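You operate a simulated robot arm through the tools that you are given. There is no shell and no other tool.

Carry out the task below with a simulated two-armed robot. There is one attempt and no reset: what you move stays moved.

JOB
Carry the filter frame with both arms and set it on the end counter.

It is judged by the outcome, as a careful person would: the job done as asked, and still so three seconds after it is handed in. It fails if anything else is knocked over, pushed out of place, dropped, spilled or broken.

ROBOT AND FRAMES
Two 7-joint arms with two-finger grippers on one trunk, on a base that moves. Base frame: it is fixed to the floor where the robot stands at the start and does not move with it; the origin is under the middle of the robot, x ahead of it, y to its left, z up; the surface under the hand at the start is at about z = 0.8. Lengths are in m, angles in degrees, forces in N, time in s.
The left shoulder is at the start at [0.051, 0.175, 1.177], the right one opposite. With the tool pointing down near the work surface each hand reaches from about 0.1 to 0.84 m from the robot's upright axis, wherever it stands, measured 20 degrees to its own side. Places, roughly: end counter [0.5, 0.1, 0.8]. Payload 2.94 kg a hand.
The tool frame of a hand sits at the grasp point between the pads (the TCP): z along the fingers, y along the line on which they close. The tips reach 0.03 m beyond it. The gripper opens to 0.138 m; its body begins 0.109 m behind the TCP.
Orientation is told as [roll, pitch, yaw] about the base's x, y, z axes, in that order, counted from this pose: with the fingers straight down and closing along the base's y, the tool's x points along the base's -x, its y along +y and its z along -z.

CONTROLS
- The arms move only by the tool arm_command. It takes "left_deltas", "right_deltas" or both (then of equal length, played together; a hand with none holds still); each is a list of rows, each an object of numbers (a shift or turn left out is 0, a gripper value left out holds the last): "tx", "ty", "tz": the shift along the base's x, y, z in m; "ax", "ay", "az": the turn, a rotation vector about the base's x, y, z in degrees; "claw": the opening in per cent of the stroke, from 0 (shut) to 100 (fully open). In form: [{"tx": .., "ty": .., "tz": .., "ax": .., "ay": .., "az": .., "claw": ..}, ...]. A call has 1 to 20 rows; each row is the pose to reach, as a shift and turn from the pose commanded when the call began. A row lasts 0.2 s, in which the tool goes at most 0.05 m and 8.6 degrees; a call with a longer step from one row to the next is refused whole, and so is a gripper value outside its range. A pose out of reach is approached as far as the arm can. The call stops where the force on the tool passes 40 N (or 10 N more than at its start, if that is more) or the arm is blocked; 0.2 s more then pass. The fingers move at their own pace (about 0.045 m/s each) and stop on an object; they squeeze with about 35 N. The grip force told is the motor's: it shows also when the fingers shut on nothing. Time passes only in rows, and 0.2 s behind the last, so rows that repeat a pose let the fingers close. The reply holds the time, the measured pose of the TCP, the force on the tool along the base axes, the opening and the grip force, in the units named above and with some noise, with the torque about the TCP (base axes, N m) and any sound that the robot's microphone picked up, and new pictures: "views" is both (left out), scene, wrist or none (wrist: the cameras of the hands that moved).
- Cameras (640 x 400 px; columns grow to the right, rows downward): "scene" is now at [0.1058, 0.028, 1.635]; the picture's right is [0.44, -0.90, 0.00], its down [-0.80, -0.39, -0.46] and it looks along [0.41, 0.20, -0.89] (base axes); focal length 289 px, centre (320, 200). "left" rides on the left gripper at [0.071, -0.019, -0.146] in its tool frame; the picture's right is [0.26, 0.97, 0.00], its down [-0.85, 0.23, -0.48] and it looks along [-0.46, 0.12, 0.88] (tool axes); focal length 280 px, centre (320, 200). "right" rides on the right gripper at [0.071, 0.019, -0.146] in its tool frame; the picture's right is [-0.26, 0.97, 0.00], its down [-0.85, -0.23, -0.48] and it looks along [-0.46, -0.13, 0.88] (tool axes); focal length 280 px, centre (320, 200). There is no depth. A picture from a camera that has moved, and an enlarged one, comes with that camera's place and axes in the base frame and with its lens.
- lift_body(by): moves the trunk up (or, below 0, down) by that many m; the arms and the scene camera ride with it, the base frame stays. It gives what a move gives, with no picture.
- drive_base(legs): drives the robot by 1 to 6 legs, each [ahead, turn to the left] in m and degrees, along the robot's own axes; the way and the turn of a leg run together, so that a leg with both is an arc; at most 1.5 m and 180 degrees a leg. The arms and the cameras ride along, it lands a little off, and it stops where it bumps. It gives what a move gives, and a new picture of the scene camera.
- turn_head(pan, tilt): turns the head with the scene camera to pan (to the left, within 120 degrees either way) and tilt (down, from -29 to 69), counted from straight ahead of the robot (the tilt from the chest, where the trunk bows). It gives what a move gives, and a new picture of the scene camera.
- enlarge(camera, box): a new picture of the part [left, top, right, bottom] of that camera's present view, enlarged. It takes no simulated time.
- finish_job(): hands the job in; it is judged then, once.

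Places have to be worked out from the pictures, the camera data and where the tool is seen. Open the grippers and draw the arms clear of the work before you hand the job in, unless the task says otherwise.

The tools are called after "Call:" as a command line: name --argument value ..., lists and objects as JSON in quotes. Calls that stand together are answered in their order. arm_command: Moves the arms, as the interface text tells. Its arguments: {"type":"object","properties":{"left_deltas":{"type":"array","items":{"type":"object","properties":{"tx":{"type":"number"},"ty":{"type":"number"},"tz":{"type":"number"},"ax":{"type":"number"},"ay":{"type":"number"},"az":{"type":"number"},"claw":{"type":"number"}}}},"right_deltas":{"type":"array","items":{"type":"object","properties":{"tx":{"type":"number"},"ty":{"type":"number"},"tz":{"type":"number"},"ax":{"type":"number"},"ay":{"type":"number"},"az":{"type":"number"},"claw":{"type":"number"}}}},"views":{"type":"string","enum":["both","scene","wrist","none"]}},"required":[]} The other tools are called the same way: lift_body (by) moves the trunk up or down; drive_base (legs) drives the base; turn_head (pan, tilt) turns the head that bears the scene camera; enlarge (camera, box) takes an enlarged picture of a part of a camera's view; finish_job () hands the job in.

At the start:

```text
t: 0.0
left_eef_pos: [0.3974, 0.5395, 1.1029]
left_ee_rot: [0.0, 0.0, 0.1]
left_contact_force: [0.4, -0.2, 0.4]
left_wrist_torque: [0.0, -0.03, -0.02]
left_width: 0.138
left_finger_force: 0.1
right_eef_pos: [0.5015, 0.0973, 1.1055]
right_ee_rot: [0.1, 0.1, -0.1]
right_contact_force: [0.2, -0.1, 0.5]
right_wrist_torque: [0.01, 0.02, 0.01]
right_width: 0.1379
right_finger_force: 0.2
trunk travel left (down, up): [-0.35, 0.384]
robot x, y, heading: [-0.0027, -0.0029, 0.2]
head pan, tilt (commanded): [26.0, 62.6]
```

scene: 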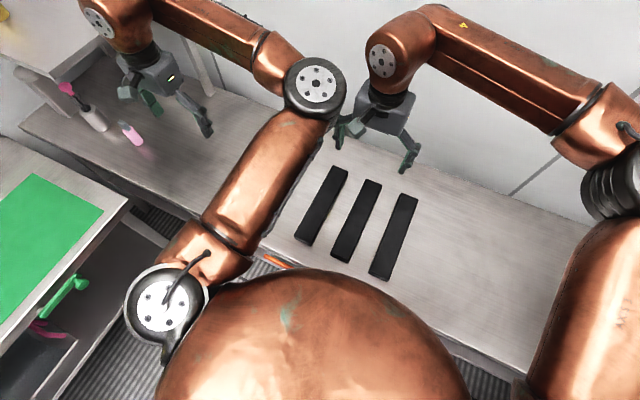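
right: 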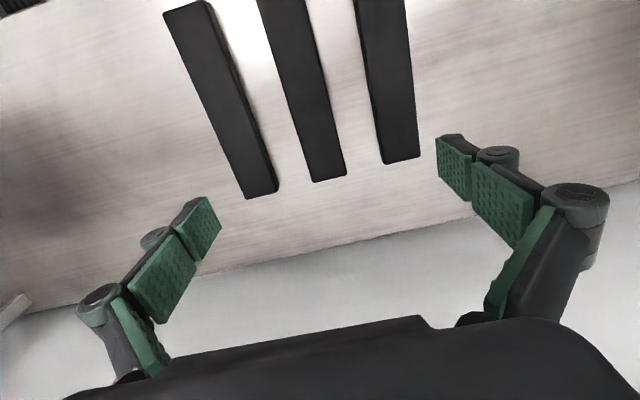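
left: 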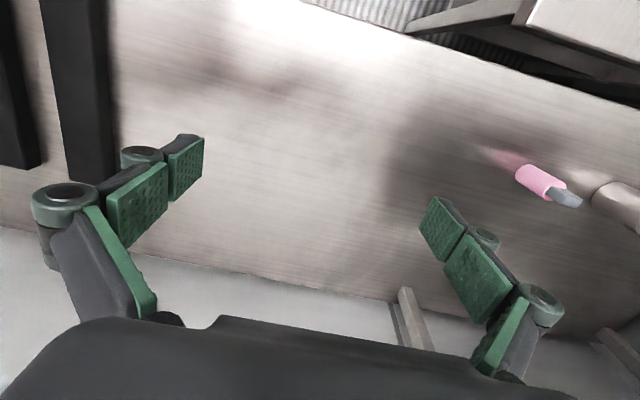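

The end counter ahead holds three black bars (perhaps rests), but I don't see the filter frame yet. I'll turn the head to look around.

Call:
turn_head --pan 80 --tilt 40

Call:
turn_head --pan -60 --tilt 40

Call:
turn_head --pan 0 --tilt 40

```text
t: 1.2
left_eef_pos: [0.3962, 0.5381, 1.1021]
left_ee_rot: [0.0, 0.0, 0.0]
left_contact_force: [0.3, 0.0, 0.7]
left_wrist_torque: [0.0, 0.01, -0.01]
left_width: 0.1378
left_finger_force: 0.1
right_eef_pos: [0.501, 0.0967, 1.1057]
right_ee_rot: [0.1, 0.2, -0.1]
right_contact_force: [0.1, 0.3, 0.5]
right_wrist_torque: [-0.01, 0.02, 0.0]
right_width: 0.138
right_finger_force: 0.2
trunk travel left (down, up): [-0.35, 0.384]
robot x, y, heading: [0.0022, 0.0012, 0.2]
head pan, tilt (commanded): [80.0, 40.0]
camera scene: at [0.0635, 0.0839, 1.6647], right [0.98, -0.17, 0.0], down [-0.11, -0.63, -0.77], along [0.13, 0.75, -0.64], focal length 289 px, centre (320, 200)
```

scene: 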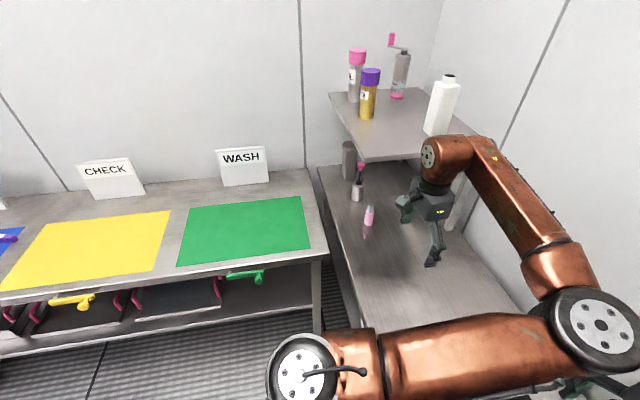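

```text
t: 3.5
left_eef_pos: [0.3966, 0.5397, 1.1016]
left_ee_rot: [0.1, 0.1, -0.1]
left_contact_force: [0.7, 0.2, 0.4]
left_wrist_torque: [0.02, -0.02, 0.01]
left_width: 0.138
left_finger_force: 0.2
right_eef_pos: [0.5015, 0.0962, 1.1052]
right_ee_rot: [0.1, 0.1, 0.1]
right_contact_force: [0.0, 0.0, 0.8]
right_wrist_torque: [-0.01, -0.01, 0.01]
right_width: 0.1379
right_finger_force: 0.1
trunk travel left (down, up): [-0.35, 0.384]
robot x, y, heading: [-0.0026, 0.0001, -0.1]
head pan, tilt (commanded): [-60.0, 40.0]
camera scene: at [0.0912, -0.0735, 1.6648], right [-0.87, -0.5, 0.0], down [-0.32, 0.56, -0.77], along [0.38, -0.66, -0.64], focal length 289 px, centre (320, 200)
```

scene: 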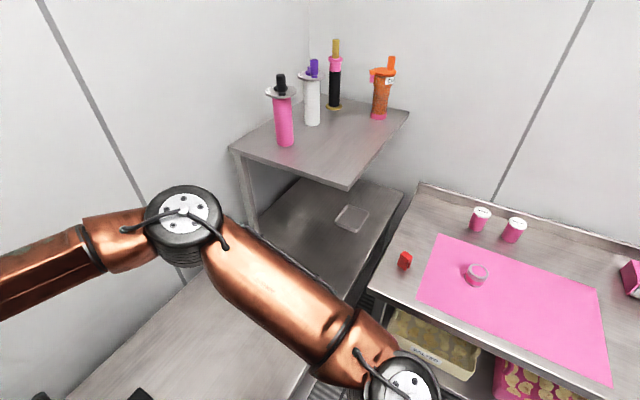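

```text
t: 4.8
left_eef_pos: [0.3965, 0.5389, 1.102]
left_ee_rot: [0.1, 0.0, 0.0]
left_contact_force: [0.0, 0.4, -0.1]
left_wrist_torque: [-0.01, 0.06, -0.02]
left_width: 0.1381
left_finger_force: 0.1
right_eef_pos: [0.5014, 0.0951, 1.1055]
right_ee_rot: [0.2, 0.1, -0.1]
right_contact_force: [0.2, 0.6, 0.3]
right_wrist_torque: [-0.02, 0.01, 0.01]
right_width: 0.1381
right_finger_force: 0.0
trunk travel left (down, up): [-0.35, 0.384]
robot x, y, heading: [-0.0033, 0.0021, 0.1]
head pan, tilt (commanded): [0.0, 40.0]
camera scene: at [0.1337, 0.0, 1.6647], right [0.0, -1.0, 0.0], down [-0.64, 0.0, -0.77], along [0.77, 0.0, -0.64], focal length 289 px, centre (320, 200)
```

scene: 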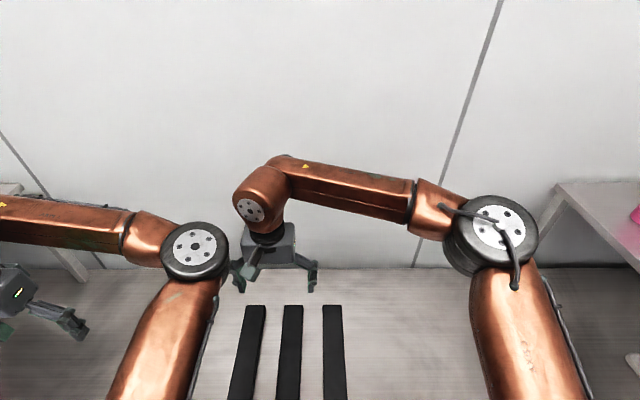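

No frame seen in those views; side counters lie left and right. I'll look farther back on both sides.

Call:
turn_head --pan 120 --tilt 30

Call:
turn_head --pan -120 --tilt 30

Call:
turn_head --pan -90 --tilt 45

```text
t: 6.8
left_eef_pos: [0.3969, 0.5384, 1.1023]
left_ee_rot: [0.0, 0.0, -0.1]
left_contact_force: [-0.1, -0.2, 0.3]
left_wrist_torque: [0.01, 0.02, 0.01]
left_width: 0.1381
left_finger_force: 0.2
right_eef_pos: [0.5016, 0.0974, 1.1051]
right_ee_rot: [0.1, 0.1, 0.0]
right_contact_force: [0.3, 0.5, -1.1]
right_wrist_torque: [0.01, -0.03, 0.02]
right_width: 0.1377
right_finger_force: 0.1
trunk travel left (down, up): [-0.35, 0.384]
robot x, y, heading: [-0.0032, 0.0039, -0.1]
head pan, tilt (commanded): [120.0, 30.0]
camera scene: at [0.0035, 0.0785, 1.6801], right [0.87, 0.5, 0.0], down [0.25, -0.43, -0.87], along [-0.43, 0.75, -0.5], focal length 289 px, centre (320, 200)
```

scene: 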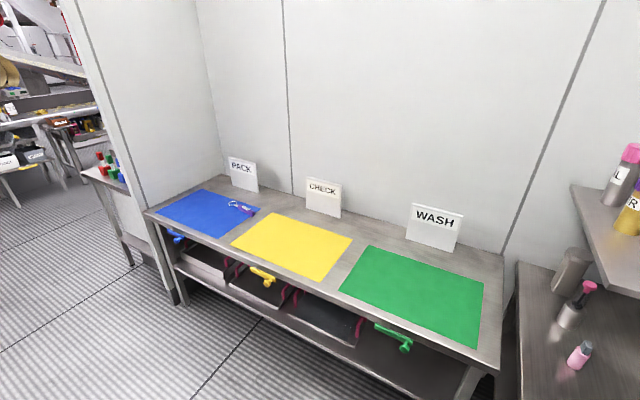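

```text
t: 10.2
left_eef_pos: [0.3965, 0.5388, 1.1033]
left_ee_rot: [0.0, 0.0, -0.1]
left_contact_force: [0.4, -0.6, 0.3]
left_wrist_torque: [-0.02, -0.02, 0.02]
left_width: 0.1379
left_finger_force: 0.0
right_eef_pos: [0.5002, 0.0958, 1.1059]
right_ee_rot: [0.1, 0.1, 0.1]
right_contact_force: [0.2, -0.4, -0.4]
right_wrist_torque: [-0.01, 0.01, -0.01]
right_width: 0.1379
right_finger_force: 0.1
trunk travel left (down, up): [-0.35, 0.384]
robot x, y, heading: [0.0001, 0.0003, -0.0]
head pan, tilt (commanded): [-120.0, 30.0]
camera scene: at [0.0035, -0.0782, 1.6801], right [-0.87, 0.5, 0.0], down [0.25, 0.43, -0.87], along [-0.43, -0.75, -0.5], focal length 289 px, centre (320, 200)
```

scene: 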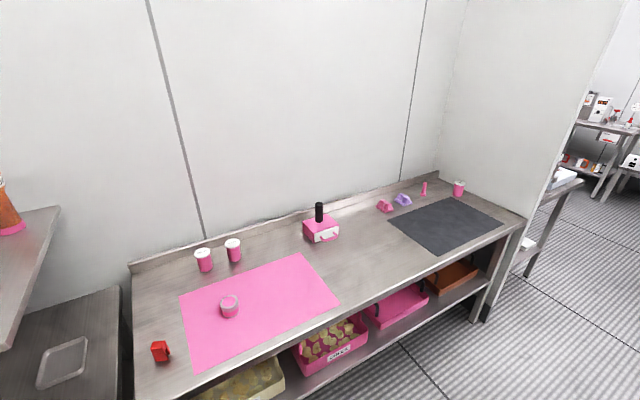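

```text
t: 11.1
left_eef_pos: [0.3979, 0.5395, 1.1025]
left_ee_rot: [0.0, 0.0, 0.0]
left_contact_force: [-0.8, -0.3, -0.4]
left_wrist_torque: [0.05, 0.02, -0.03]
left_width: 0.1381
left_finger_force: 0.0
right_eef_pos: [0.5013, 0.0955, 1.1051]
right_ee_rot: [0.1, 0.1, 0.0]
right_contact_force: [0.2, 0.2, -0.4]
right_wrist_torque: [0.04, -0.01, 0.01]
right_width: 0.1379
right_finger_force: 0.1
trunk travel left (down, up): [-0.35, 0.384]
robot x, y, heading: [0.0016, 0.0008, -0.2]
head pan, tilt (commanded): [-90.0, 45.0]
camera scene: at [0.0486, -0.0812, 1.6576], right [-1.0, 0.0, 0.0], down [0.0, 0.71, -0.71], along [0.0, -0.71, -0.71], focal length 289 px, centre (320, 200)
```

scene: 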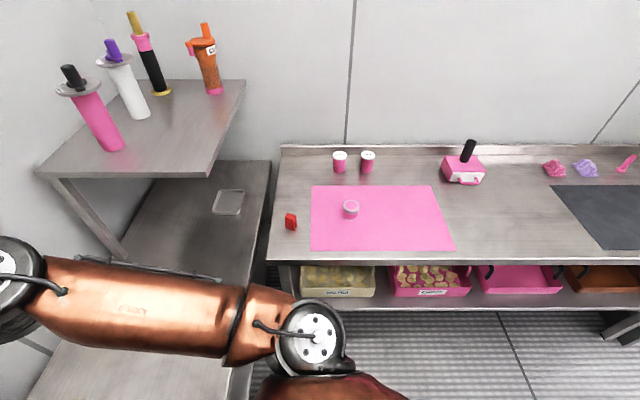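

Nothing obviously a frame yet. I'll enlarge the left-hand and the right-hand side views, then the black bars ahead.

Call:
enlarge --camera "right" --box '[100, 0, 500, 250]'

Call:
turn_head --pan 10 --tilt 69

Call:
turn_head --pan 120 --tilt 60

Call:
turn_head --pan -120 --tilt 60

```text
1.60 times, centred on (300, 125) of right
camera zoom: at [0.4303, 0.1154, 1.2505], right [0.26, 0.97, 0.0], down [0.85, -0.23, 0.47], along [0.46, -0.12, -0.88], focal length 449 px, centre (352, 320)
```

zoom: 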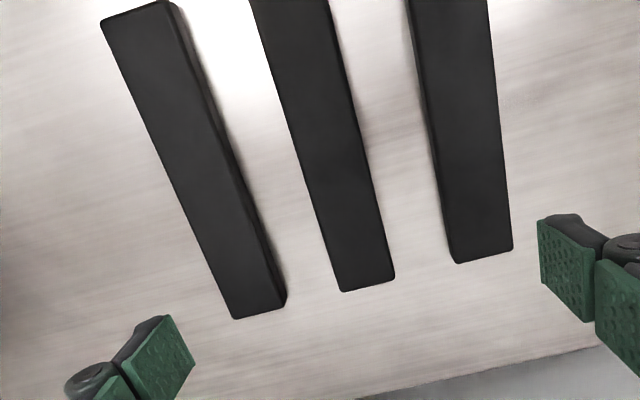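

```text
t: 12.9
left_eef_pos: [0.3975, 0.5397, 1.1021]
left_ee_rot: [0.0, -0.1, 0.0]
left_contact_force: [-0.2, 0.0, 0.4]
left_wrist_torque: [-0.01, -0.01, 0.06]
left_width: 0.1382
left_finger_force: 0.1
right_eef_pos: [0.5012, 0.0957, 1.1056]
right_ee_rot: [0.0, 0.1, 0.0]
right_contact_force: [0.1, 0.2, -0.9]
right_wrist_torque: [-0.02, -0.04, -0.02]
right_width: 0.138
right_finger_force: 0.0
trunk travel left (down, up): [-0.35, 0.384]
robot x, y, heading: [-0.0002, -0.001, 0.0]
head pan, tilt (commanded): [10.0, 68.8]
camera scene: at [0.1037, 0.0098, 1.6286], right [0.17, -0.98, 0.0], down [-0.92, -0.16, -0.36], along [0.36, 0.06, -0.93], focal length 289 px, centre (320, 200)
```

scene: 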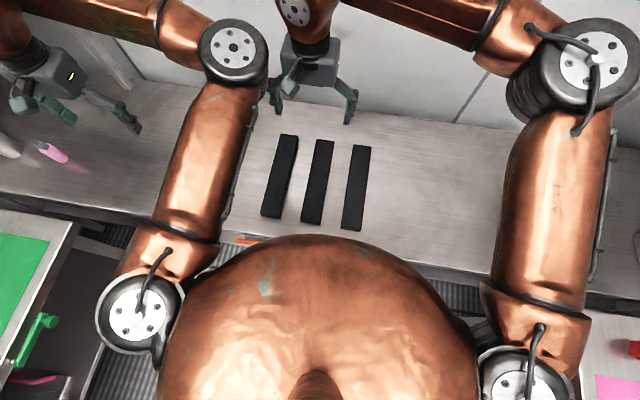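

```text
t: 14.7
left_eef_pos: [0.398, 0.5397, 1.1032]
left_ee_rot: [0.0, -0.1, 0.0]
left_contact_force: [0.2, 0.2, -0.2]
left_wrist_torque: [0.0, 0.0, 0.01]
left_width: 0.1379
left_finger_force: 0.0
right_eef_pos: [0.5009, 0.0958, 1.1055]
right_ee_rot: [0.0, 0.1, 0.1]
right_contact_force: [0.6, 0.5, -0.1]
right_wrist_torque: [-0.01, 0.03, 0.03]
right_width: 0.1378
right_finger_force: 0.1
trunk travel left (down, up): [-0.35, 0.384]
robot x, y, heading: [0.0013, 0.0015, -0.0]
head pan, tilt (commanded): [120.0, 60.0]
camera scene: at [0.0154, 0.0579, 1.638], right [0.87, 0.5, 0.0], down [0.43, -0.75, -0.5], along [-0.25, 0.43, -0.87], focal length 289 px, centre (320, 200)
```

scene: 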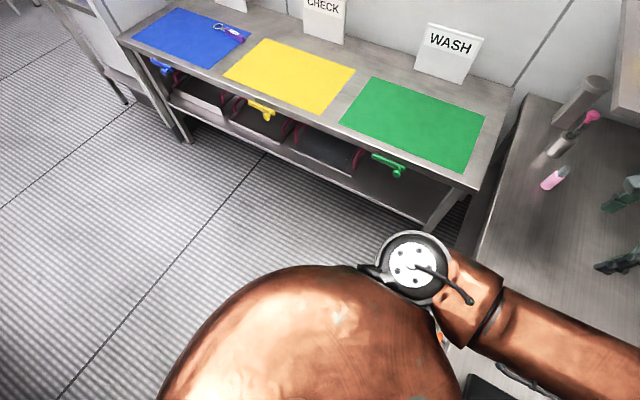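

```text
t: 18.1
left_eef_pos: [0.3966, 0.5376, 1.1018]
left_ee_rot: [0.1, -0.1, 0.0]
left_contact_force: [0.4, 0.1, 0.1]
left_wrist_torque: [0.03, 0.0, 0.02]
left_width: 0.1379
left_finger_force: 0.1
right_eef_pos: [0.5012, 0.096, 1.1048]
right_ee_rot: [0.1, 0.2, 0.0]
right_contact_force: [-0.8, -0.2, 0.1]
right_wrist_torque: [0.0, -0.02, -0.01]
right_width: 0.1377
right_finger_force: 0.0
trunk travel left (down, up): [-0.35, 0.384]
robot x, y, heading: [-0.0009, -0.0015, -0.2]
head pan, tilt (commanded): [-120.0, 60.0]
camera scene: at [0.0154, -0.0576, 1.638], right [-0.87, 0.5, 0.0], down [0.43, 0.75, -0.5], along [-0.25, -0.43, -0.87], focal length 289 px, centre (320, 200)
```

scene: 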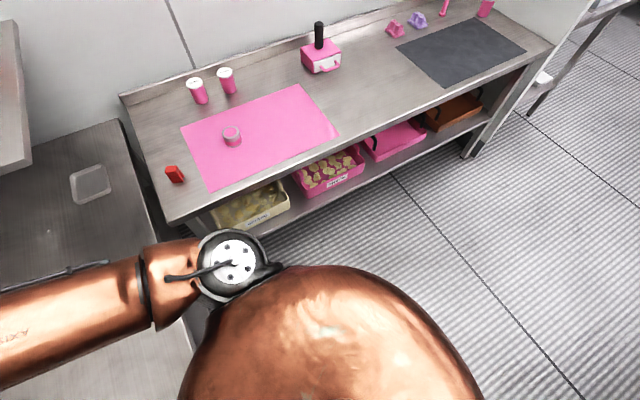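

Still no frame in the cell. I'll look outward past the open back side with a flatter tilt.

Call:
turn_head --pan -120 --tilt 15

Call:
turn_head --pan 120 --tilt 15

Call:
enlarge --camera "scene" --box '[0, 0, 200, 250]'

```text
t: 19.2
left_eef_pos: [0.3972, 0.5391, 1.1033]
left_ee_rot: [0.0, 0.0, 0.0]
left_contact_force: [-0.7, -0.4, -0.7]
left_wrist_torque: [0.01, 0.0, 0.01]
left_width: 0.1379
left_finger_force: 0.0
right_eef_pos: [0.5005, 0.0955, 1.1043]
right_ee_rot: [0.1, 0.2, 0.1]
right_contact_force: [0.4, -0.2, -0.1]
right_wrist_torque: [0.01, 0.03, -0.04]
right_width: 0.1378
right_finger_force: 0.1
trunk travel left (down, up): [-0.35, 0.384]
robot x, y, heading: [-0.0023, -0.0011, -0.4]
head pan, tilt (commanded): [-120.0, 15.0]
camera scene: at [0.002, -0.0808, 1.7043], right [-0.87, 0.5, 0.0], down [0.13, 0.22, -0.97], along [-0.48, -0.84, -0.26], focal length 289 px, centre (320, 200)
```

scene: 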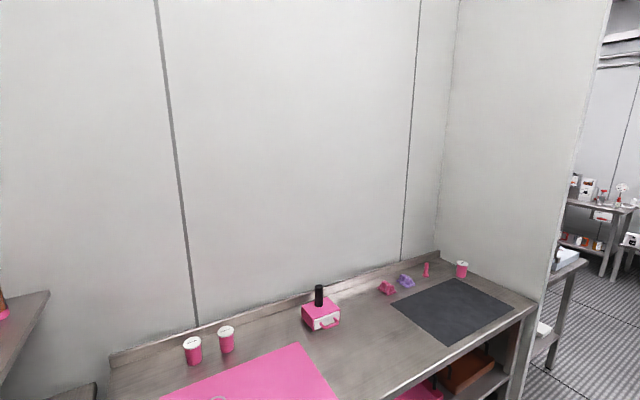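

```text
t: 22.6
left_eef_pos: [0.397, 0.5384, 1.1023]
left_ee_rot: [0.0, -0.1, 0.0]
left_contact_force: [0.0, 0.2, -0.3]
left_wrist_torque: [0.01, 0.02, 0.04]
left_width: 0.138
left_finger_force: 0.0
right_eef_pos: [0.5016, 0.0959, 1.1057]
right_ee_rot: [0.0, 0.1, 0.1]
right_contact_force: [1.3, -0.5, -0.5]
right_wrist_torque: [-0.04, 0.02, -0.02]
right_width: 0.138
right_finger_force: 0.0
trunk travel left (down, up): [-0.35, 0.384]
robot x, y, heading: [0.0003, 0.0002, -0.3]
head pan, tilt (commanded): [120.0, 15.0]
camera scene: at [0.002, 0.0811, 1.7043], right [0.87, 0.5, 0.0], down [0.13, -0.22, -0.97], along [-0.48, 0.84, -0.26], focal length 289 px, centre (320, 200)
```

scene: 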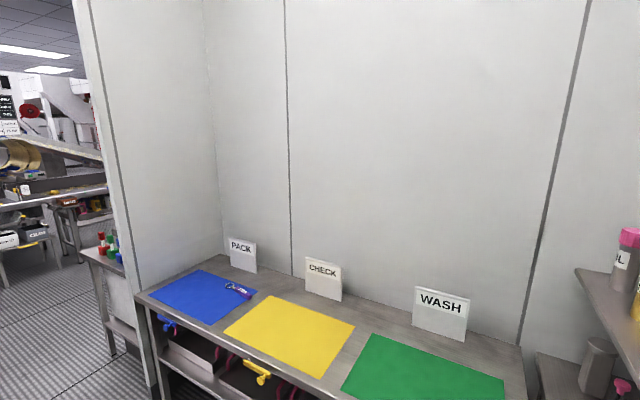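

```text
1.60 times, centred on (100, 125) of scene
camera zoom: at [0.002, 0.0811, 1.7043], right [0.87, 0.5, 0.0], down [0.13, -0.22, -0.97], along [-0.48, 0.84, -0.26], focal length 463 px, centre (672, 320)
```

zoom: 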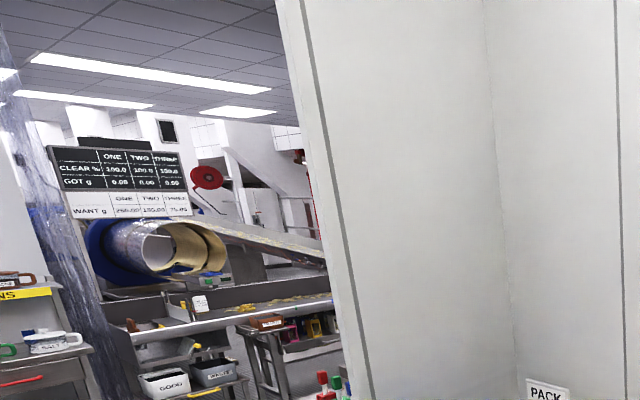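

The dark panel at the far end of the right counter could be something; I'll turn back and enlarge it, and check trays under the counters.

Call:
turn_head --pan -110 --tilt 35

Call:
enlarge --camera "scene" --box '[300, 100, 640, 312]'

```text
t: 25.9
left_eef_pos: [0.3975, 0.5396, 1.1023]
left_ee_rot: [0.0, 0.1, 0.0]
left_contact_force: [-0.3, 0.8, 1.2]
left_wrist_torque: [-0.01, -0.03, 0.0]
left_width: 0.138
left_finger_force: 0.1
right_eef_pos: [0.5006, 0.097, 1.1051]
right_ee_rot: [0.1, 0.0, 0.0]
right_contact_force: [-0.5, 0.4, -0.4]
right_wrist_torque: [0.02, -0.01, -0.04]
right_width: 0.1381
right_finger_force: 0.1
trunk travel left (down, up): [-0.35, 0.384]
robot x, y, heading: [-0.0028, -0.0015, 0.1]
head pan, tilt (commanded): [-110.0, 35.0]
camera scene: at [0.0186, -0.0827, 1.6724], right [-0.94, 0.34, 0.0], down [0.2, 0.54, -0.82], along [-0.28, -0.77, -0.57], focal length 289 px, centre (320, 200)
```

scene: 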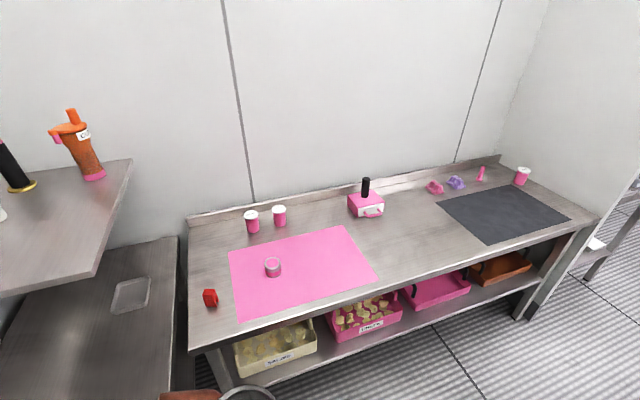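

```text
1.88 times, centred on (470, 206) of scene
camera zoom: at [0.0186, -0.0827, 1.6724], right [-0.94, 0.34, 0.0], down [0.2, 0.54, -0.82], along [-0.28, -0.77, -0.57], focal length 545 px, centre (38, 189)
```

zoom: 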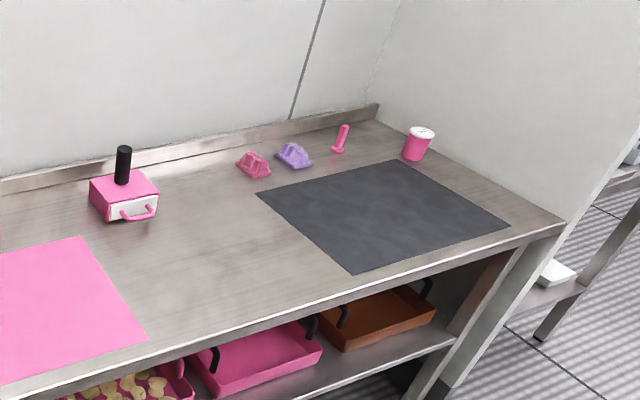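

That is just a mat; the frame must be outside this view. I'll draw both hands in toward the body, then back away and look behind.

Call:
arm_command --left_deltas '[{"tx": -0.02, "ty": -0.03, "tz": 0.02}, {"tx": -0.04, "ty": -0.06, "tz": 0.04}, {"tx": -0.06, "ty": -0.09, "tz": 0.06}, {"tx": -0.06, "ty": -0.12, "tz": 0.08}, {"tx": -0.06, "ty": -0.15, "tz": 0.1}, {"tx": -0.06, "ty": -0.18, "tz": 0.1}, {"tx": -0.06, "ty": -0.18, "tz": 0.1}, {"tx": -0.06, "ty": -0.18, "tz": 0.1}]' --right_deltas '[{"tx": -0.01, "ty": -0.04, "tz": 0.01}, {"tx": -0.03, "ty": -0.08, "tz": 0.03}, {"tx": -0.05, "ty": -0.12, "tz": 0.05}, {"tx": -0.07, "ty": -0.16, "tz": 0.07}, {"tx": -0.09, "ty": -0.2, "tz": 0.09}, {"tx": -0.11, "ty": -0.24, "tz": 0.1}, {"tx": -0.13, "ty": -0.28, "tz": 0.1}, {"tx": -0.15, "ty": -0.32, "tz": 0.1}]' --views "none"

Call:
turn_head --pan 0 --tilt 50

```text
t: 27.7
left_eef_pos: [0.3364, 0.3551, 1.2048]
left_ee_rot: [0.1, 0.0, 0.0]
left_contact_force: [-1.2, -0.1, -0.1]
left_wrist_torque: [0.04, -0.1, 0.02]
left_width: 0.1378
left_finger_force: 0.1
right_eef_pos: [0.3484, -0.2277, 1.2053]
right_ee_rot: [0.3, -0.1, 0.0]
right_contact_force: [-0.6, -0.4, 1.0]
right_wrist_torque: [0.08, 0.0, -0.01]
right_width: 0.138
right_finger_force: 0.1
trunk travel left (down, up): [-0.35, 0.384]
robot x, y, heading: [-0.0, -0.0006, -0.2]
head pan, tilt (commanded): [-110.0, 35.0]
```

```text
t: 29.6
left_eef_pos: [0.3385, 0.3579, 1.203]
left_ee_rot: [0.0, -0.1, 0.0]
left_contact_force: [0.3, -0.1, 0.6]
left_wrist_torque: [-0.01, -0.01, 0.01]
left_width: 0.1377
left_finger_force: 0.0
right_eef_pos: [0.351, -0.2232, 1.2046]
right_ee_rot: [0.0, 0.1, 0.0]
right_contact_force: [0.8, 1.0, 0.0]
right_wrist_torque: [-0.04, -0.01, 0.03]
right_width: 0.138
right_finger_force: 0.0
trunk travel left (down, up): [-0.35, 0.384]
robot x, y, heading: [-0.0022, -0.0009, -0.2]
head pan, tilt (commanded): [0.0, 50.0]
camera scene: at [0.1255, -0.0007, 1.6506], right [0.0, -1.0, 0.0], down [-0.77, 0.0, -0.64], along [0.64, 0.0, -0.77], focal length 289 px, centre (320, 200)
```

scene: 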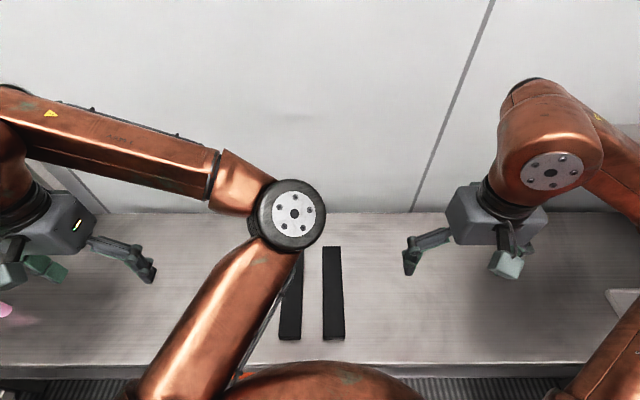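

The hands are in. Now I back straight out about 0.8 m to get clear and look behind.

Call:
drive_base --legs '[[-0.8, 0]]'

Call:
turn_head --pan 120 --tilt 20

Call:
turn_head --pan -120 --tilt 20

```text
t: 33.9
left_eef_pos: [-0.4697, 0.358, 1.2029]
left_ee_rot: [0.0, -0.1, 0.3]
left_contact_force: [-0.3, -0.4, 0.7]
left_wrist_torque: [0.02, 0.02, -0.01]
left_width: 0.1381
left_finger_force: 0.0
right_eef_pos: [-0.4547, -0.2255, 1.2058]
right_ee_rot: [0.2, 0.0, 0.3]
right_contact_force: [0.0, 0.0, -0.4]
right_wrist_torque: [-0.05, 0.0, 0.02]
right_width: 0.138
right_finger_force: 0.2
trunk travel left (down, up): [-0.35, 0.384]
robot x, y, heading: [-0.8048, -0.0051, 0.3]
head pan, tilt (commanded): [0.0, 50.0]
camera scene: at [-0.6802, -0.0021, 1.6506], right [0.01, -1.0, 0.0], down [-0.77, 0.0, -0.64], along [0.64, 0.0, -0.77], focal length 289 px, centre (320, 200)
```

scene: 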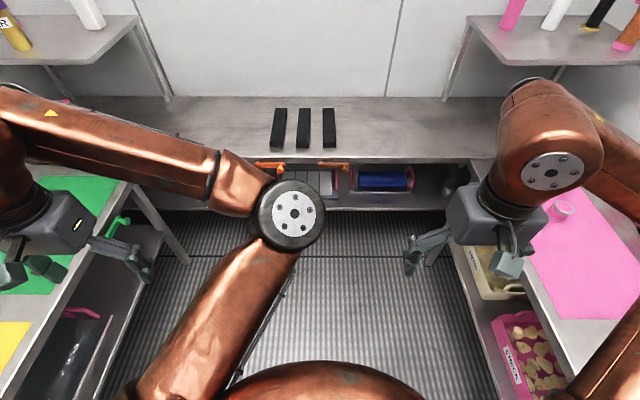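

```text
t: 35.9
left_eef_pos: [-0.469, 0.3586, 1.2043]
left_ee_rot: [0.0, 0.1, 0.3]
left_contact_force: [-0.5, -0.6, -0.2]
left_wrist_torque: [0.0, -0.01, 0.03]
left_width: 0.1378
left_finger_force: 0.0
right_eef_pos: [-0.4535, -0.2244, 1.2051]
right_ee_rot: [0.1, 0.2, 0.3]
right_contact_force: [0.0, -0.4, 0.0]
right_wrist_torque: [-0.01, -0.01, 0.01]
right_width: 0.1377
right_finger_force: 0.0
trunk travel left (down, up): [-0.35, 0.384]
robot x, y, heading: [-0.8031, -0.0019, 0.3]
head pan, tilt (commanded): [120.0, 20.0]
camera scene: at [-0.8034, 0.0779, 1.6962], right [0.86, 0.5, 0.0], down [0.17, -0.3, -0.94], along [-0.47, 0.81, -0.34], focal length 289 px, centre (320, 200)
```

scene: 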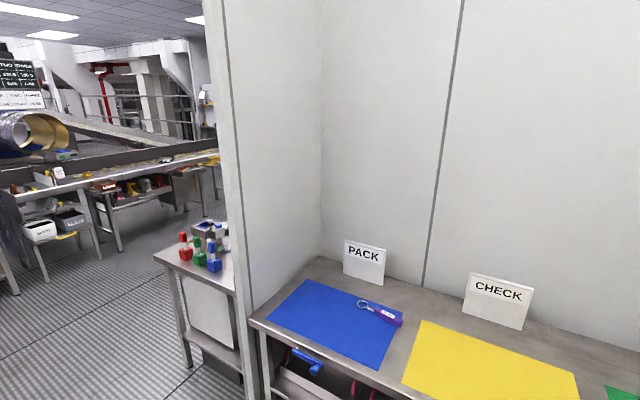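

```text
t: 39.3
left_eef_pos: [-0.469, 0.3576, 1.2038]
left_ee_rot: [0.0, 0.0, 0.2]
left_contact_force: [0.7, 0.1, 0.0]
left_wrist_torque: [-0.02, 0.0, 0.02]
left_width: 0.1378
left_finger_force: 0.0
right_eef_pos: [-0.4531, -0.2248, 1.206]
right_ee_rot: [0.1, 0.1, 0.3]
right_contact_force: [0.9, -0.2, 0.3]
right_wrist_torque: [-0.01, 0.01, -0.01]
right_width: 0.1382
right_finger_force: 0.1
trunk travel left (down, up): [-0.35, 0.384]
robot x, y, heading: [-0.8035, 0.0004, 0.1]
head pan, tilt (commanded): [-120.0, 20.0]
camera scene: at [-0.8026, -0.0835, 1.6962], right [-0.87, 0.49, 0.0], down [0.17, 0.3, -0.94], along [-0.47, -0.82, -0.34], focal length 289 px, centre (320, 200)
```

scene: 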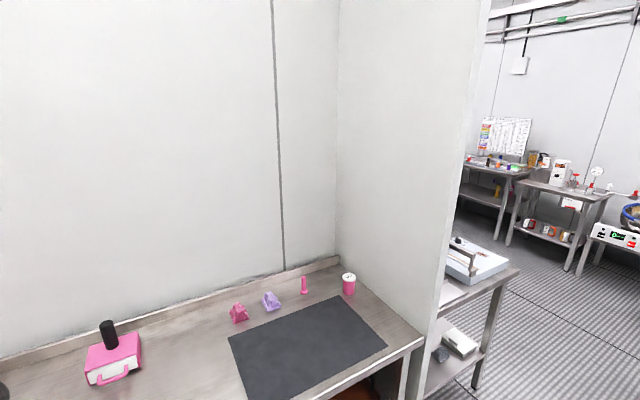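

In the forward view I noticed orange handles at the front of the end counter and a rack-like thing under it. On the right outside, a white block with handles sits on a table. I'll enlarge both.

Call:
enlarge --camera "scene" --box '[400, 180, 640, 330]'

Call:
turn_head --pan 0 --tilt 40

Call:
enlarge --camera "scene" --box '[200, 170, 460, 330]'

```text
2.67 times, centred on (520, 255) of scene
camera zoom: at [-0.8026, -0.0835, 1.6962], right [-0.87, 0.49, 0.0], down [0.17, 0.3, -0.94], along [-0.47, -0.82, -0.34], focal length 772 px, centre (-213, 53)
```

zoom: 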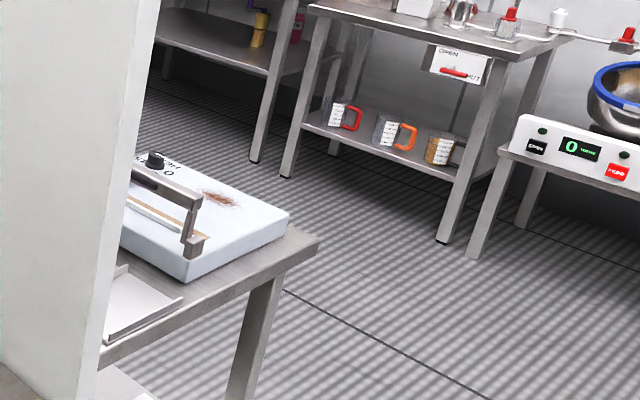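

```text
t: 41.3
left_eef_pos: [-0.4688, 0.3576, 1.2035]
left_ee_rot: [0.1, 0.0, 0.4]
left_contact_force: [-0.6, 1.1, -0.5]
left_wrist_torque: [-0.02, 0.04, -0.02]
left_width: 0.1378
left_finger_force: 0.1
right_eef_pos: [-0.4526, -0.2255, 1.2044]
right_ee_rot: [0.0, 0.1, 0.2]
right_contact_force: [-0.3, -0.2, 0.2]
right_wrist_torque: [0.0, -0.04, 0.02]
right_width: 0.138
right_finger_force: 0.0
trunk travel left (down, up): [-0.35, 0.384]
robot x, y, heading: [-0.8046, -0.001, 0.4]
head pan, tilt (commanded): [0.0, 40.0]
camera scene: at [-0.6715, -0.0021, 1.6647], right [0.0, -1.0, 0.0], down [-0.64, 0.0, -0.77], along [0.77, 0.0, -0.64], focal length 289 px, centre (320, 200)
```

scene: 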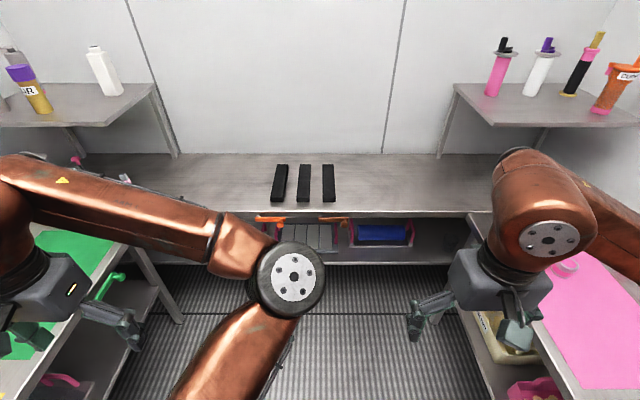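

```text
2.46 times, centred on (330, 250) of scene
camera zoom: at [-0.6715, -0.0021, 1.6647], right [0.0, -1.0, 0.0], down [-0.64, 0.0, -0.77], along [0.77, 0.0, -0.64], focal length 712 px, centre (295, 77)
```

zoom: 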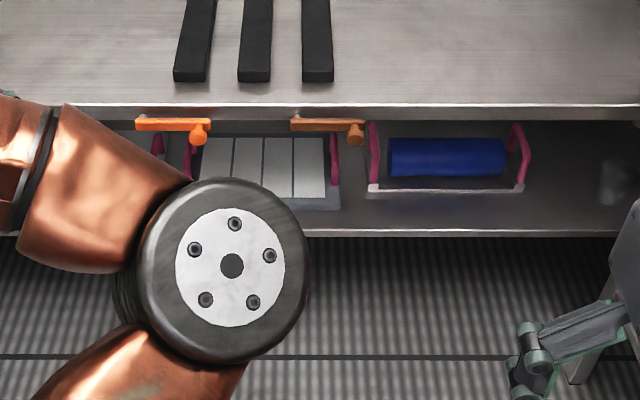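

Under the end counter there's a shelf with two handled items, one looking like a panelled rack. I'll lower the trunk for a better look beneath the counter.

Call:
lift_body --by -0.3

Call:
turn_head --pan -8 --tilt 35

Call:
enlarge --camera "scene" --box '[160, 100, 480, 300]'

```text
t: 44.3
left_eef_pos: [-0.4699, 0.3573, 0.9044]
left_ee_rot: [0.0, 0.0, 0.3]
left_contact_force: [0.2, -0.2, 0.6]
left_wrist_torque: [0.01, 0.0, 0.01]
left_width: 0.1381
left_finger_force: 0.0
right_eef_pos: [-0.4532, -0.2255, 0.9056]
right_ee_rot: [0.1, -0.1, 0.3]
right_contact_force: [-0.4, -0.1, 0.4]
right_wrist_torque: [0.03, -0.03, 0.02]
right_width: 0.1381
right_finger_force: 0.1
trunk travel left (down, up): [-0.05, 0.684]
robot x, y, heading: [-0.8089, -0.0008, 0.2]
head pan, tilt (commanded): [0.0, 40.0]
```

```text
t: 45.0
left_eef_pos: [-0.4693, 0.3571, 0.9031]
left_ee_rot: [0.0, -0.1, 0.3]
left_contact_force: [-1.0, 0.4, 0.8]
left_wrist_torque: [0.03, -0.01, -0.01]
left_width: 0.138
left_finger_force: 0.1
right_eef_pos: [-0.4538, -0.2249, 0.9051]
right_ee_rot: [0.1, 0.1, 0.2]
right_contact_force: [-0.4, -0.3, -0.1]
right_wrist_torque: [0.02, 0.02, 0.0]
right_width: 0.1382
right_finger_force: 0.0
trunk travel left (down, up): [-0.05, 0.684]
robot x, y, heading: [-0.8033, -0.0027, 0.3]
head pan, tilt (commanded): [-8.0, 35.0]
camera scene: at [-0.4172, -0.013, 1.3437], right [-0.13, -0.99, 0.0], down [-0.57, 0.08, -0.82], along [0.81, -0.11, -0.57], focal length 289 px, centre (320, 200)
```

scene: 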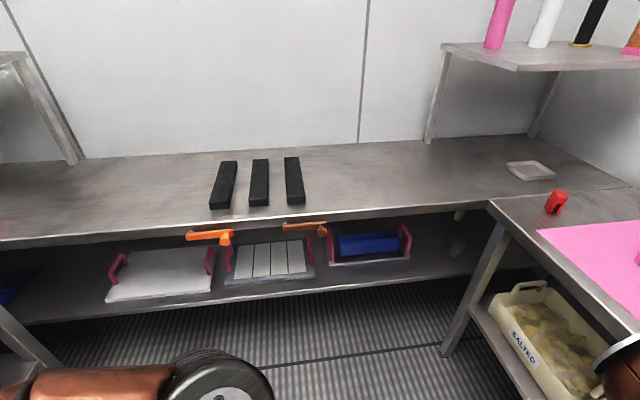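

```text
2.00 times, centred on (320, 200) of scene
camera zoom: at [-0.4172, -0.013, 1.3437], right [-0.13, -0.99, 0.0], down [-0.57, 0.08, -0.82], along [0.81, -0.11, -0.57], focal length 579 px, centre (320, 200)
```

zoom: 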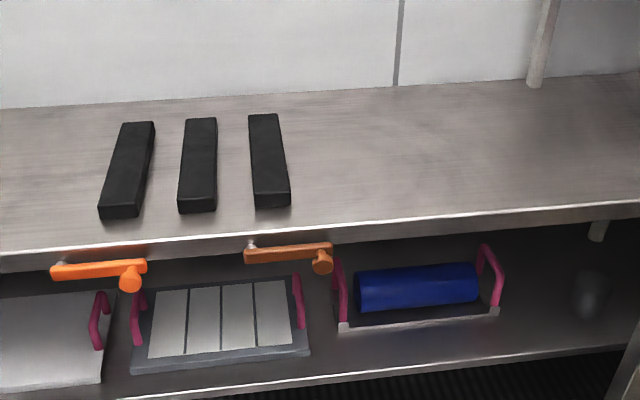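

Under the end counter I see three handled items: a white board, a dark frame with four panels, and a cradle with a blue roll. Before choosing, I'll check the shelves under the left and right counters too.

Call:
turn_head --pan 75 --tilt 25

Call:
turn_head --pan 115 --tilt 25

Call:
turn_head --pan -80 --tilt 30

Call:
turn_head --pan 20 --tilt 30

```text
t: 46.6
left_eef_pos: [-0.4686, 0.3568, 0.9037]
left_ee_rot: [0.0, 0.0, 0.3]
left_contact_force: [0.2, -0.1, -0.7]
left_wrist_torque: [0.0, 0.02, -0.01]
left_width: 0.1383
left_finger_force: 0.1
right_eef_pos: [-0.4535, -0.225, 0.9054]
right_ee_rot: [0.2, 0.1, 0.3]
right_contact_force: [0.4, 0.5, -0.5]
right_wrist_torque: [0.02, 0.02, -0.01]
right_width: 0.138
right_finger_force: 0.0
trunk travel left (down, up): [-0.05, 0.684]
robot x, y, heading: [-0.8042, -0.0048, 0.5]
head pan, tilt (commanded): [75.0, 25.0]
camera scene: at [-0.481, 0.0879, 1.3596], right [0.97, -0.25, 0.0], down [-0.11, -0.41, -0.91], along [0.23, 0.88, -0.42], focal length 289 px, centre (320, 200)
```

scene: 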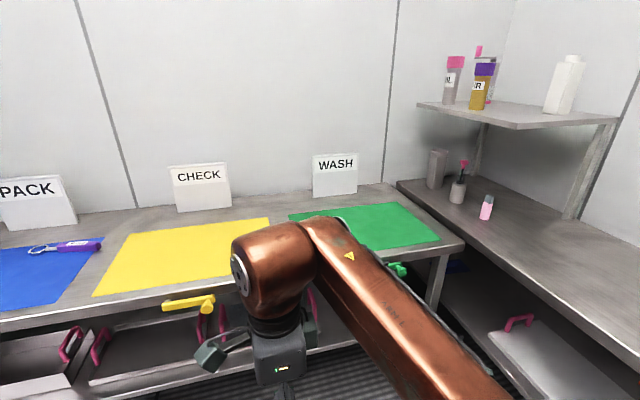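

```text
t: 47.6
left_eef_pos: [-0.4688, 0.358, 0.9033]
left_ee_rot: [0.0, 0.0, 0.3]
left_contact_force: [-0.2, -0.6, 0.6]
left_wrist_torque: [0.03, 0.03, -0.01]
left_width: 0.138
left_finger_force: 0.0
right_eef_pos: [-0.4533, -0.2244, 0.905]
right_ee_rot: [0.1, 0.1, 0.3]
right_contact_force: [0.4, -0.2, 0.2]
right_wrist_torque: [-0.02, -0.04, 0.01]
right_width: 0.1379
right_finger_force: 0.0
trunk travel left (down, up): [-0.05, 0.684]
robot x, y, heading: [-0.8064, 0.0005, 0.1]
head pan, tilt (commanded): [115.0, 25.0]
camera scene: at [-0.5438, 0.0821, 1.3596], right [0.9, 0.43, 0.0], down [0.18, -0.38, -0.91], along [-0.39, 0.82, -0.42], focal length 289 px, centre (320, 200)
```

scene: 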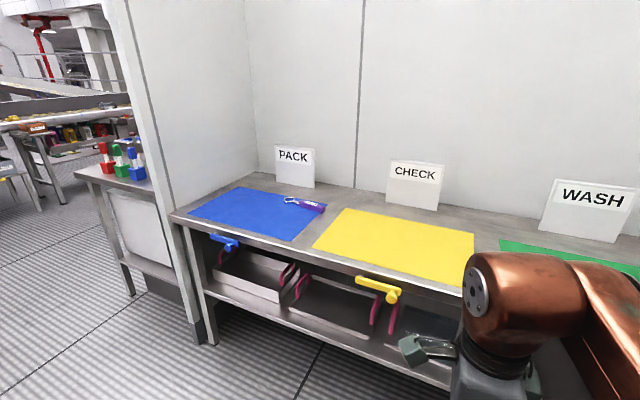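

```text
t: 50.5
left_eef_pos: [-0.4696, 0.358, 0.9035]
left_ee_rot: [0.0, 0.0, 0.2]
left_contact_force: [-0.2, -0.2, 1.1]
left_wrist_torque: [0.0, -0.01, 0.0]
left_width: 0.1379
left_finger_force: 0.0
right_eef_pos: [-0.4528, -0.2245, 0.9059]
right_ee_rot: [0.1, 0.1, 0.3]
right_contact_force: [-0.6, 0.1, -0.6]
right_wrist_torque: [-0.01, -0.01, 0.01]
right_width: 0.1379
right_finger_force: 0.0
trunk travel left (down, up): [-0.05, 0.684]
robot x, y, heading: [-0.8042, 0.0004, 0.3]
head pan, tilt (commanded): [-80.0, 30.0]
camera scene: at [-0.4883, -0.0902, 1.3516], right [-0.98, -0.18, 0.0], down [-0.09, 0.49, -0.87], along [0.16, -0.85, -0.5], focal length 289 px, centre (320, 200)
```

scene: 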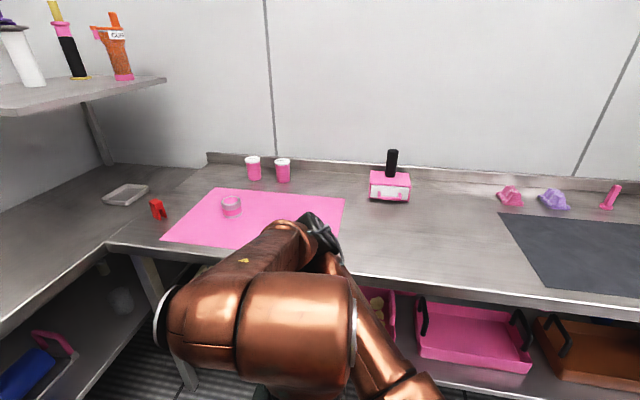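

```text
t: 52.3
left_eef_pos: [-0.4695, 0.3574, 0.9027]
left_ee_rot: [0.1, -0.1, 0.3]
left_contact_force: [-0.1, 0.5, 0.4]
left_wrist_torque: [0.02, -0.02, -0.01]
left_width: 0.1378
left_finger_force: 0.1
right_eef_pos: [-0.4533, -0.2257, 0.9051]
right_ee_rot: [0.1, 0.1, 0.3]
right_contact_force: [-0.2, 0.3, -0.2]
right_wrist_torque: [-0.02, 0.02, -0.02]
right_width: 0.1381
right_finger_force: 0.0
trunk travel left (down, up): [-0.05, 0.684]
robot x, y, heading: [-0.8033, -0.0024, 0.4]
head pan, tilt (commanded): [20.0, 30.0]
camera scene: at [-0.4196, 0.0301, 1.3516], right [0.35, -0.94, 0.0], down [-0.47, -0.17, -0.87], along [0.81, 0.3, -0.5], focal length 289 px, centre (320, 200)
```

scene: 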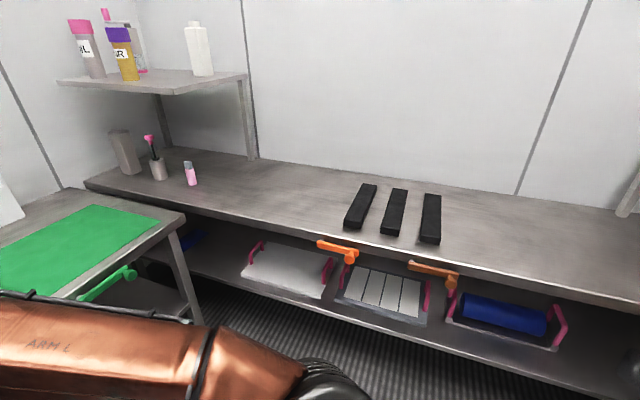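

The end-counter shelf's middle item looks like a framed panel set. I'll enlarge to inspect details of all three and the orange levers.

Call:
enlarge --camera "scene" --box '[220, 225, 440, 362]'

Call:
enlarge --camera "scene" --box '[300, 225, 460, 325]'

```text
2.91 times, centred on (330, 294) of scene
camera zoom: at [-0.4196, 0.0301, 1.3516], right [0.35, -0.94, 0.0], down [-0.47, -0.17, -0.87], along [0.81, 0.3, -0.5], focal length 842 px, centre (291, -72)
```

zoom: 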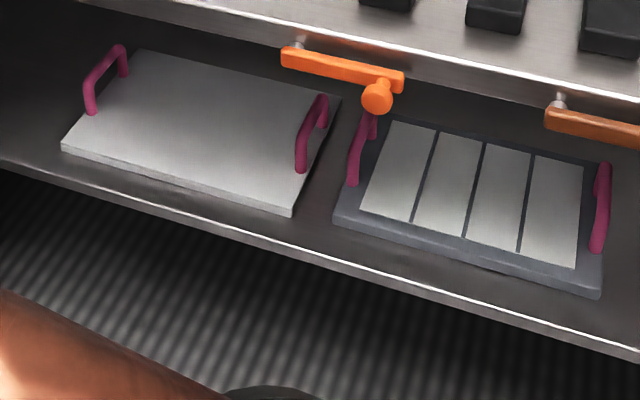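

```text
4.00 times, centred on (380, 275) of scene
camera zoom: at [-0.4196, 0.0301, 1.3516], right [0.35, -0.94, 0.0], down [-0.47, -0.17, -0.87], along [0.81, 0.3, -0.5], focal length 1158 px, centre (80, -100)
```

zoom: 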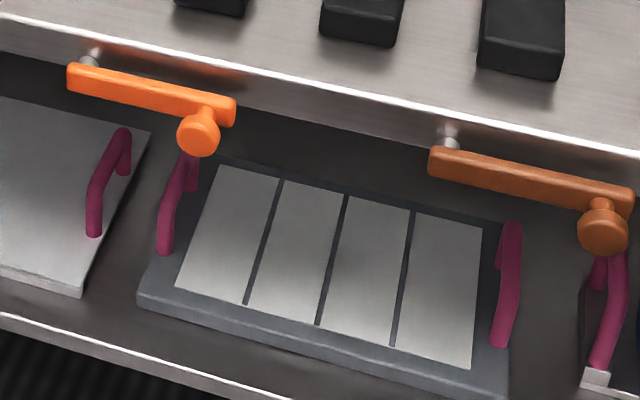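

The middle item (dark slab with four pale panels, magenta handles at both ends) is the likely filter frame. To rule out others I'll check the left counter's shelf up close.

Call:
turn_head --pan 100 --tilt 40

Call:
enlarge --camera "scene" --box '[40, 120, 400, 345]'

```text
t: 53.8
left_eef_pos: [-0.4694, 0.3562, 0.903]
left_ee_rot: [0.1, 0.0, 0.3]
left_contact_force: [-0.7, 0.5, 0.4]
left_wrist_torque: [0.03, -0.01, 0.02]
left_width: 0.1381
left_finger_force: 0.1
right_eef_pos: [-0.4527, -0.2242, 0.9055]
right_ee_rot: [0.1, 0.2, 0.2]
right_contact_force: [0.6, 0.6, 1.5]
right_wrist_torque: [0.0, 0.05, 0.01]
right_width: 0.1378
right_finger_force: 0.0
trunk travel left (down, up): [-0.05, 0.684]
robot x, y, heading: [-0.8046, -0.0012, 0.3]
head pan, tilt (commanded): [100.0, 40.0]
camera scene: at [-0.5196, 0.0825, 1.3363], right [0.98, 0.18, 0.0], down [0.11, -0.63, -0.77], along [-0.14, 0.75, -0.64], focal length 289 px, centre (320, 200)
```

scene: 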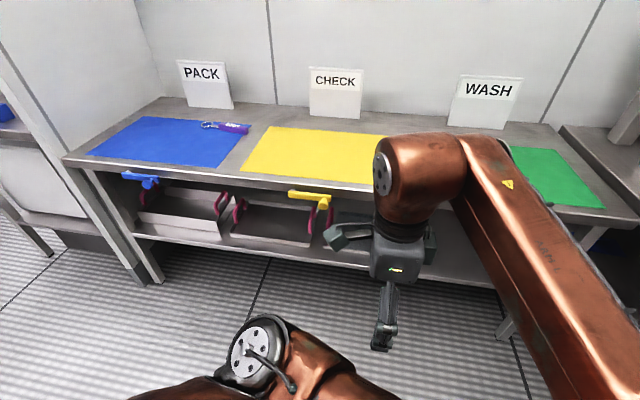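

```text
1.78 times, centred on (220, 232) of scene
camera zoom: at [-0.5196, 0.0825, 1.3363], right [0.98, 0.18, 0.0], down [0.11, -0.63, -0.77], along [-0.14, 0.75, -0.64], focal length 514 px, centre (498, 142)
```

zoom: 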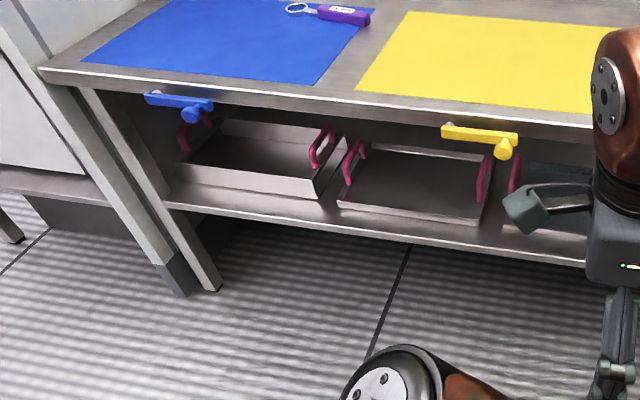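

The third item on the left shelf is hidden by my gripper. I'll move forward 0.35 m to see past it.

Call:
drive_base --legs '[[0.35, 0]]'

Call:
turn_head --pan 115 --tilt 45

Call:
enlarge --camera "scene" --box '[160, 100, 480, 300]'

```text
t: 56.4
left_eef_pos: [-0.2121, 0.3364, 0.8872]
left_ee_rot: [-4.1, -1.0, 5.0]
left_contact_force: [-18.1, 5.3, 8.4]
left_wrist_torque: [-0.9, -0.78, -1.1]
left_width: 0.1335
left_finger_force: 0.0
right_eef_pos: [-0.0601, -0.1996, 0.8876]
right_ee_rot: [-0.4, -19.0, 17.4]
right_contact_force: [162.2, 96.9, 242.9]
right_wrist_torque: [-25.35, 13.06, 12.6]
right_width: 0.1364
right_finger_force: 0.0
trunk travel left (down, up): [-0.05, 0.684]
robot x, y, heading: [-0.4503, -0.0001, 0.3]
head pan, tilt (commanded): [100.0, 40.0]
stopped in leg 1: the force on the tool passed its limit at 99 N (the readings are from after the stop); the commanded pose is now the measured one
camera scene: at [-0.0262, 0.0901, 1.317], right [0.98, 0.18, -0.1], down [0.03, -0.64, -0.77], along [-0.2, 0.75, -0.63], focal length 289 px, centre (320, 200)
```

scene: 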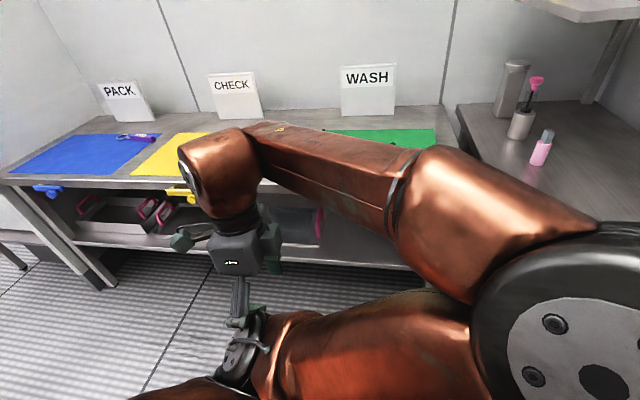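

```text
t: 57.1
left_eef_pos: [-0.2057, 0.3486, 0.9008]
left_ee_rot: [-1.3, -4.3, 3.3]
left_contact_force: [12.9, 21.7, 15.6]
left_wrist_torque: [-2.46, 0.85, 1.01]
left_width: 0.1342
left_finger_force: 0.0
right_eef_pos: [-0.0981, -0.215, 0.8955]
right_ee_rot: [3.1, -20.0, -0.6]
right_contact_force: [177.1, 2.4, 45.1]
right_wrist_torque: [-3.7, 10.9, 13.5]
right_width: 0.1259
right_finger_force: 0.0
trunk travel left (down, up): [-0.05, 0.684]
robot x, y, heading: [-0.4504, -0.0017, 0.2]
head pan, tilt (commanded): [115.0, 45.0]
camera scene: at [-0.1352, 0.0731, 1.3234], right [0.9, 0.43, -0.03], down [0.28, -0.64, -0.72], along [-0.33, 0.64, -0.7], focal length 289 px, centre (320, 200)
```

scene: 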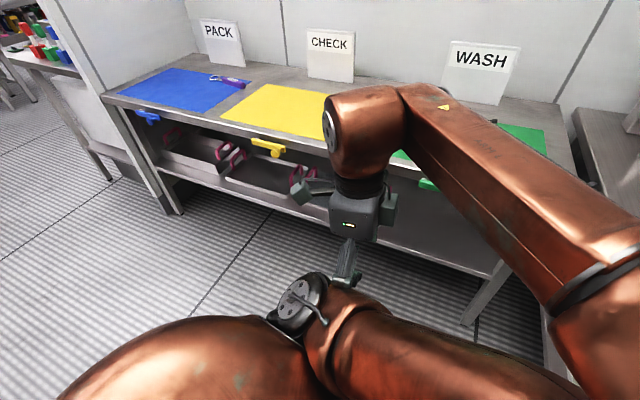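

```text
2.00 times, centred on (320, 200) of scene
camera zoom: at [-0.1352, 0.0731, 1.3234], right [0.9, 0.43, -0.03], down [0.28, -0.64, -0.72], along [-0.33, 0.64, -0.7], focal length 579 px, centre (320, 200)
```

zoom: 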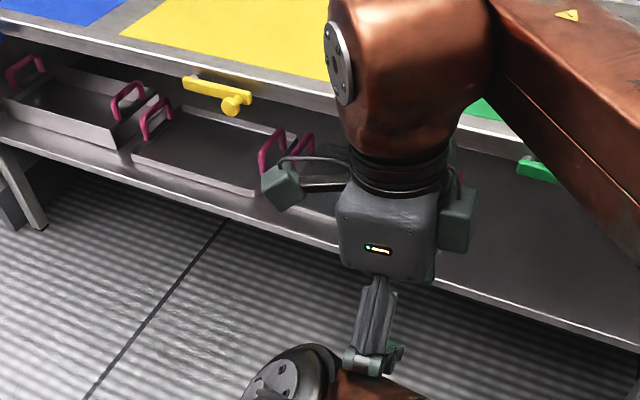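

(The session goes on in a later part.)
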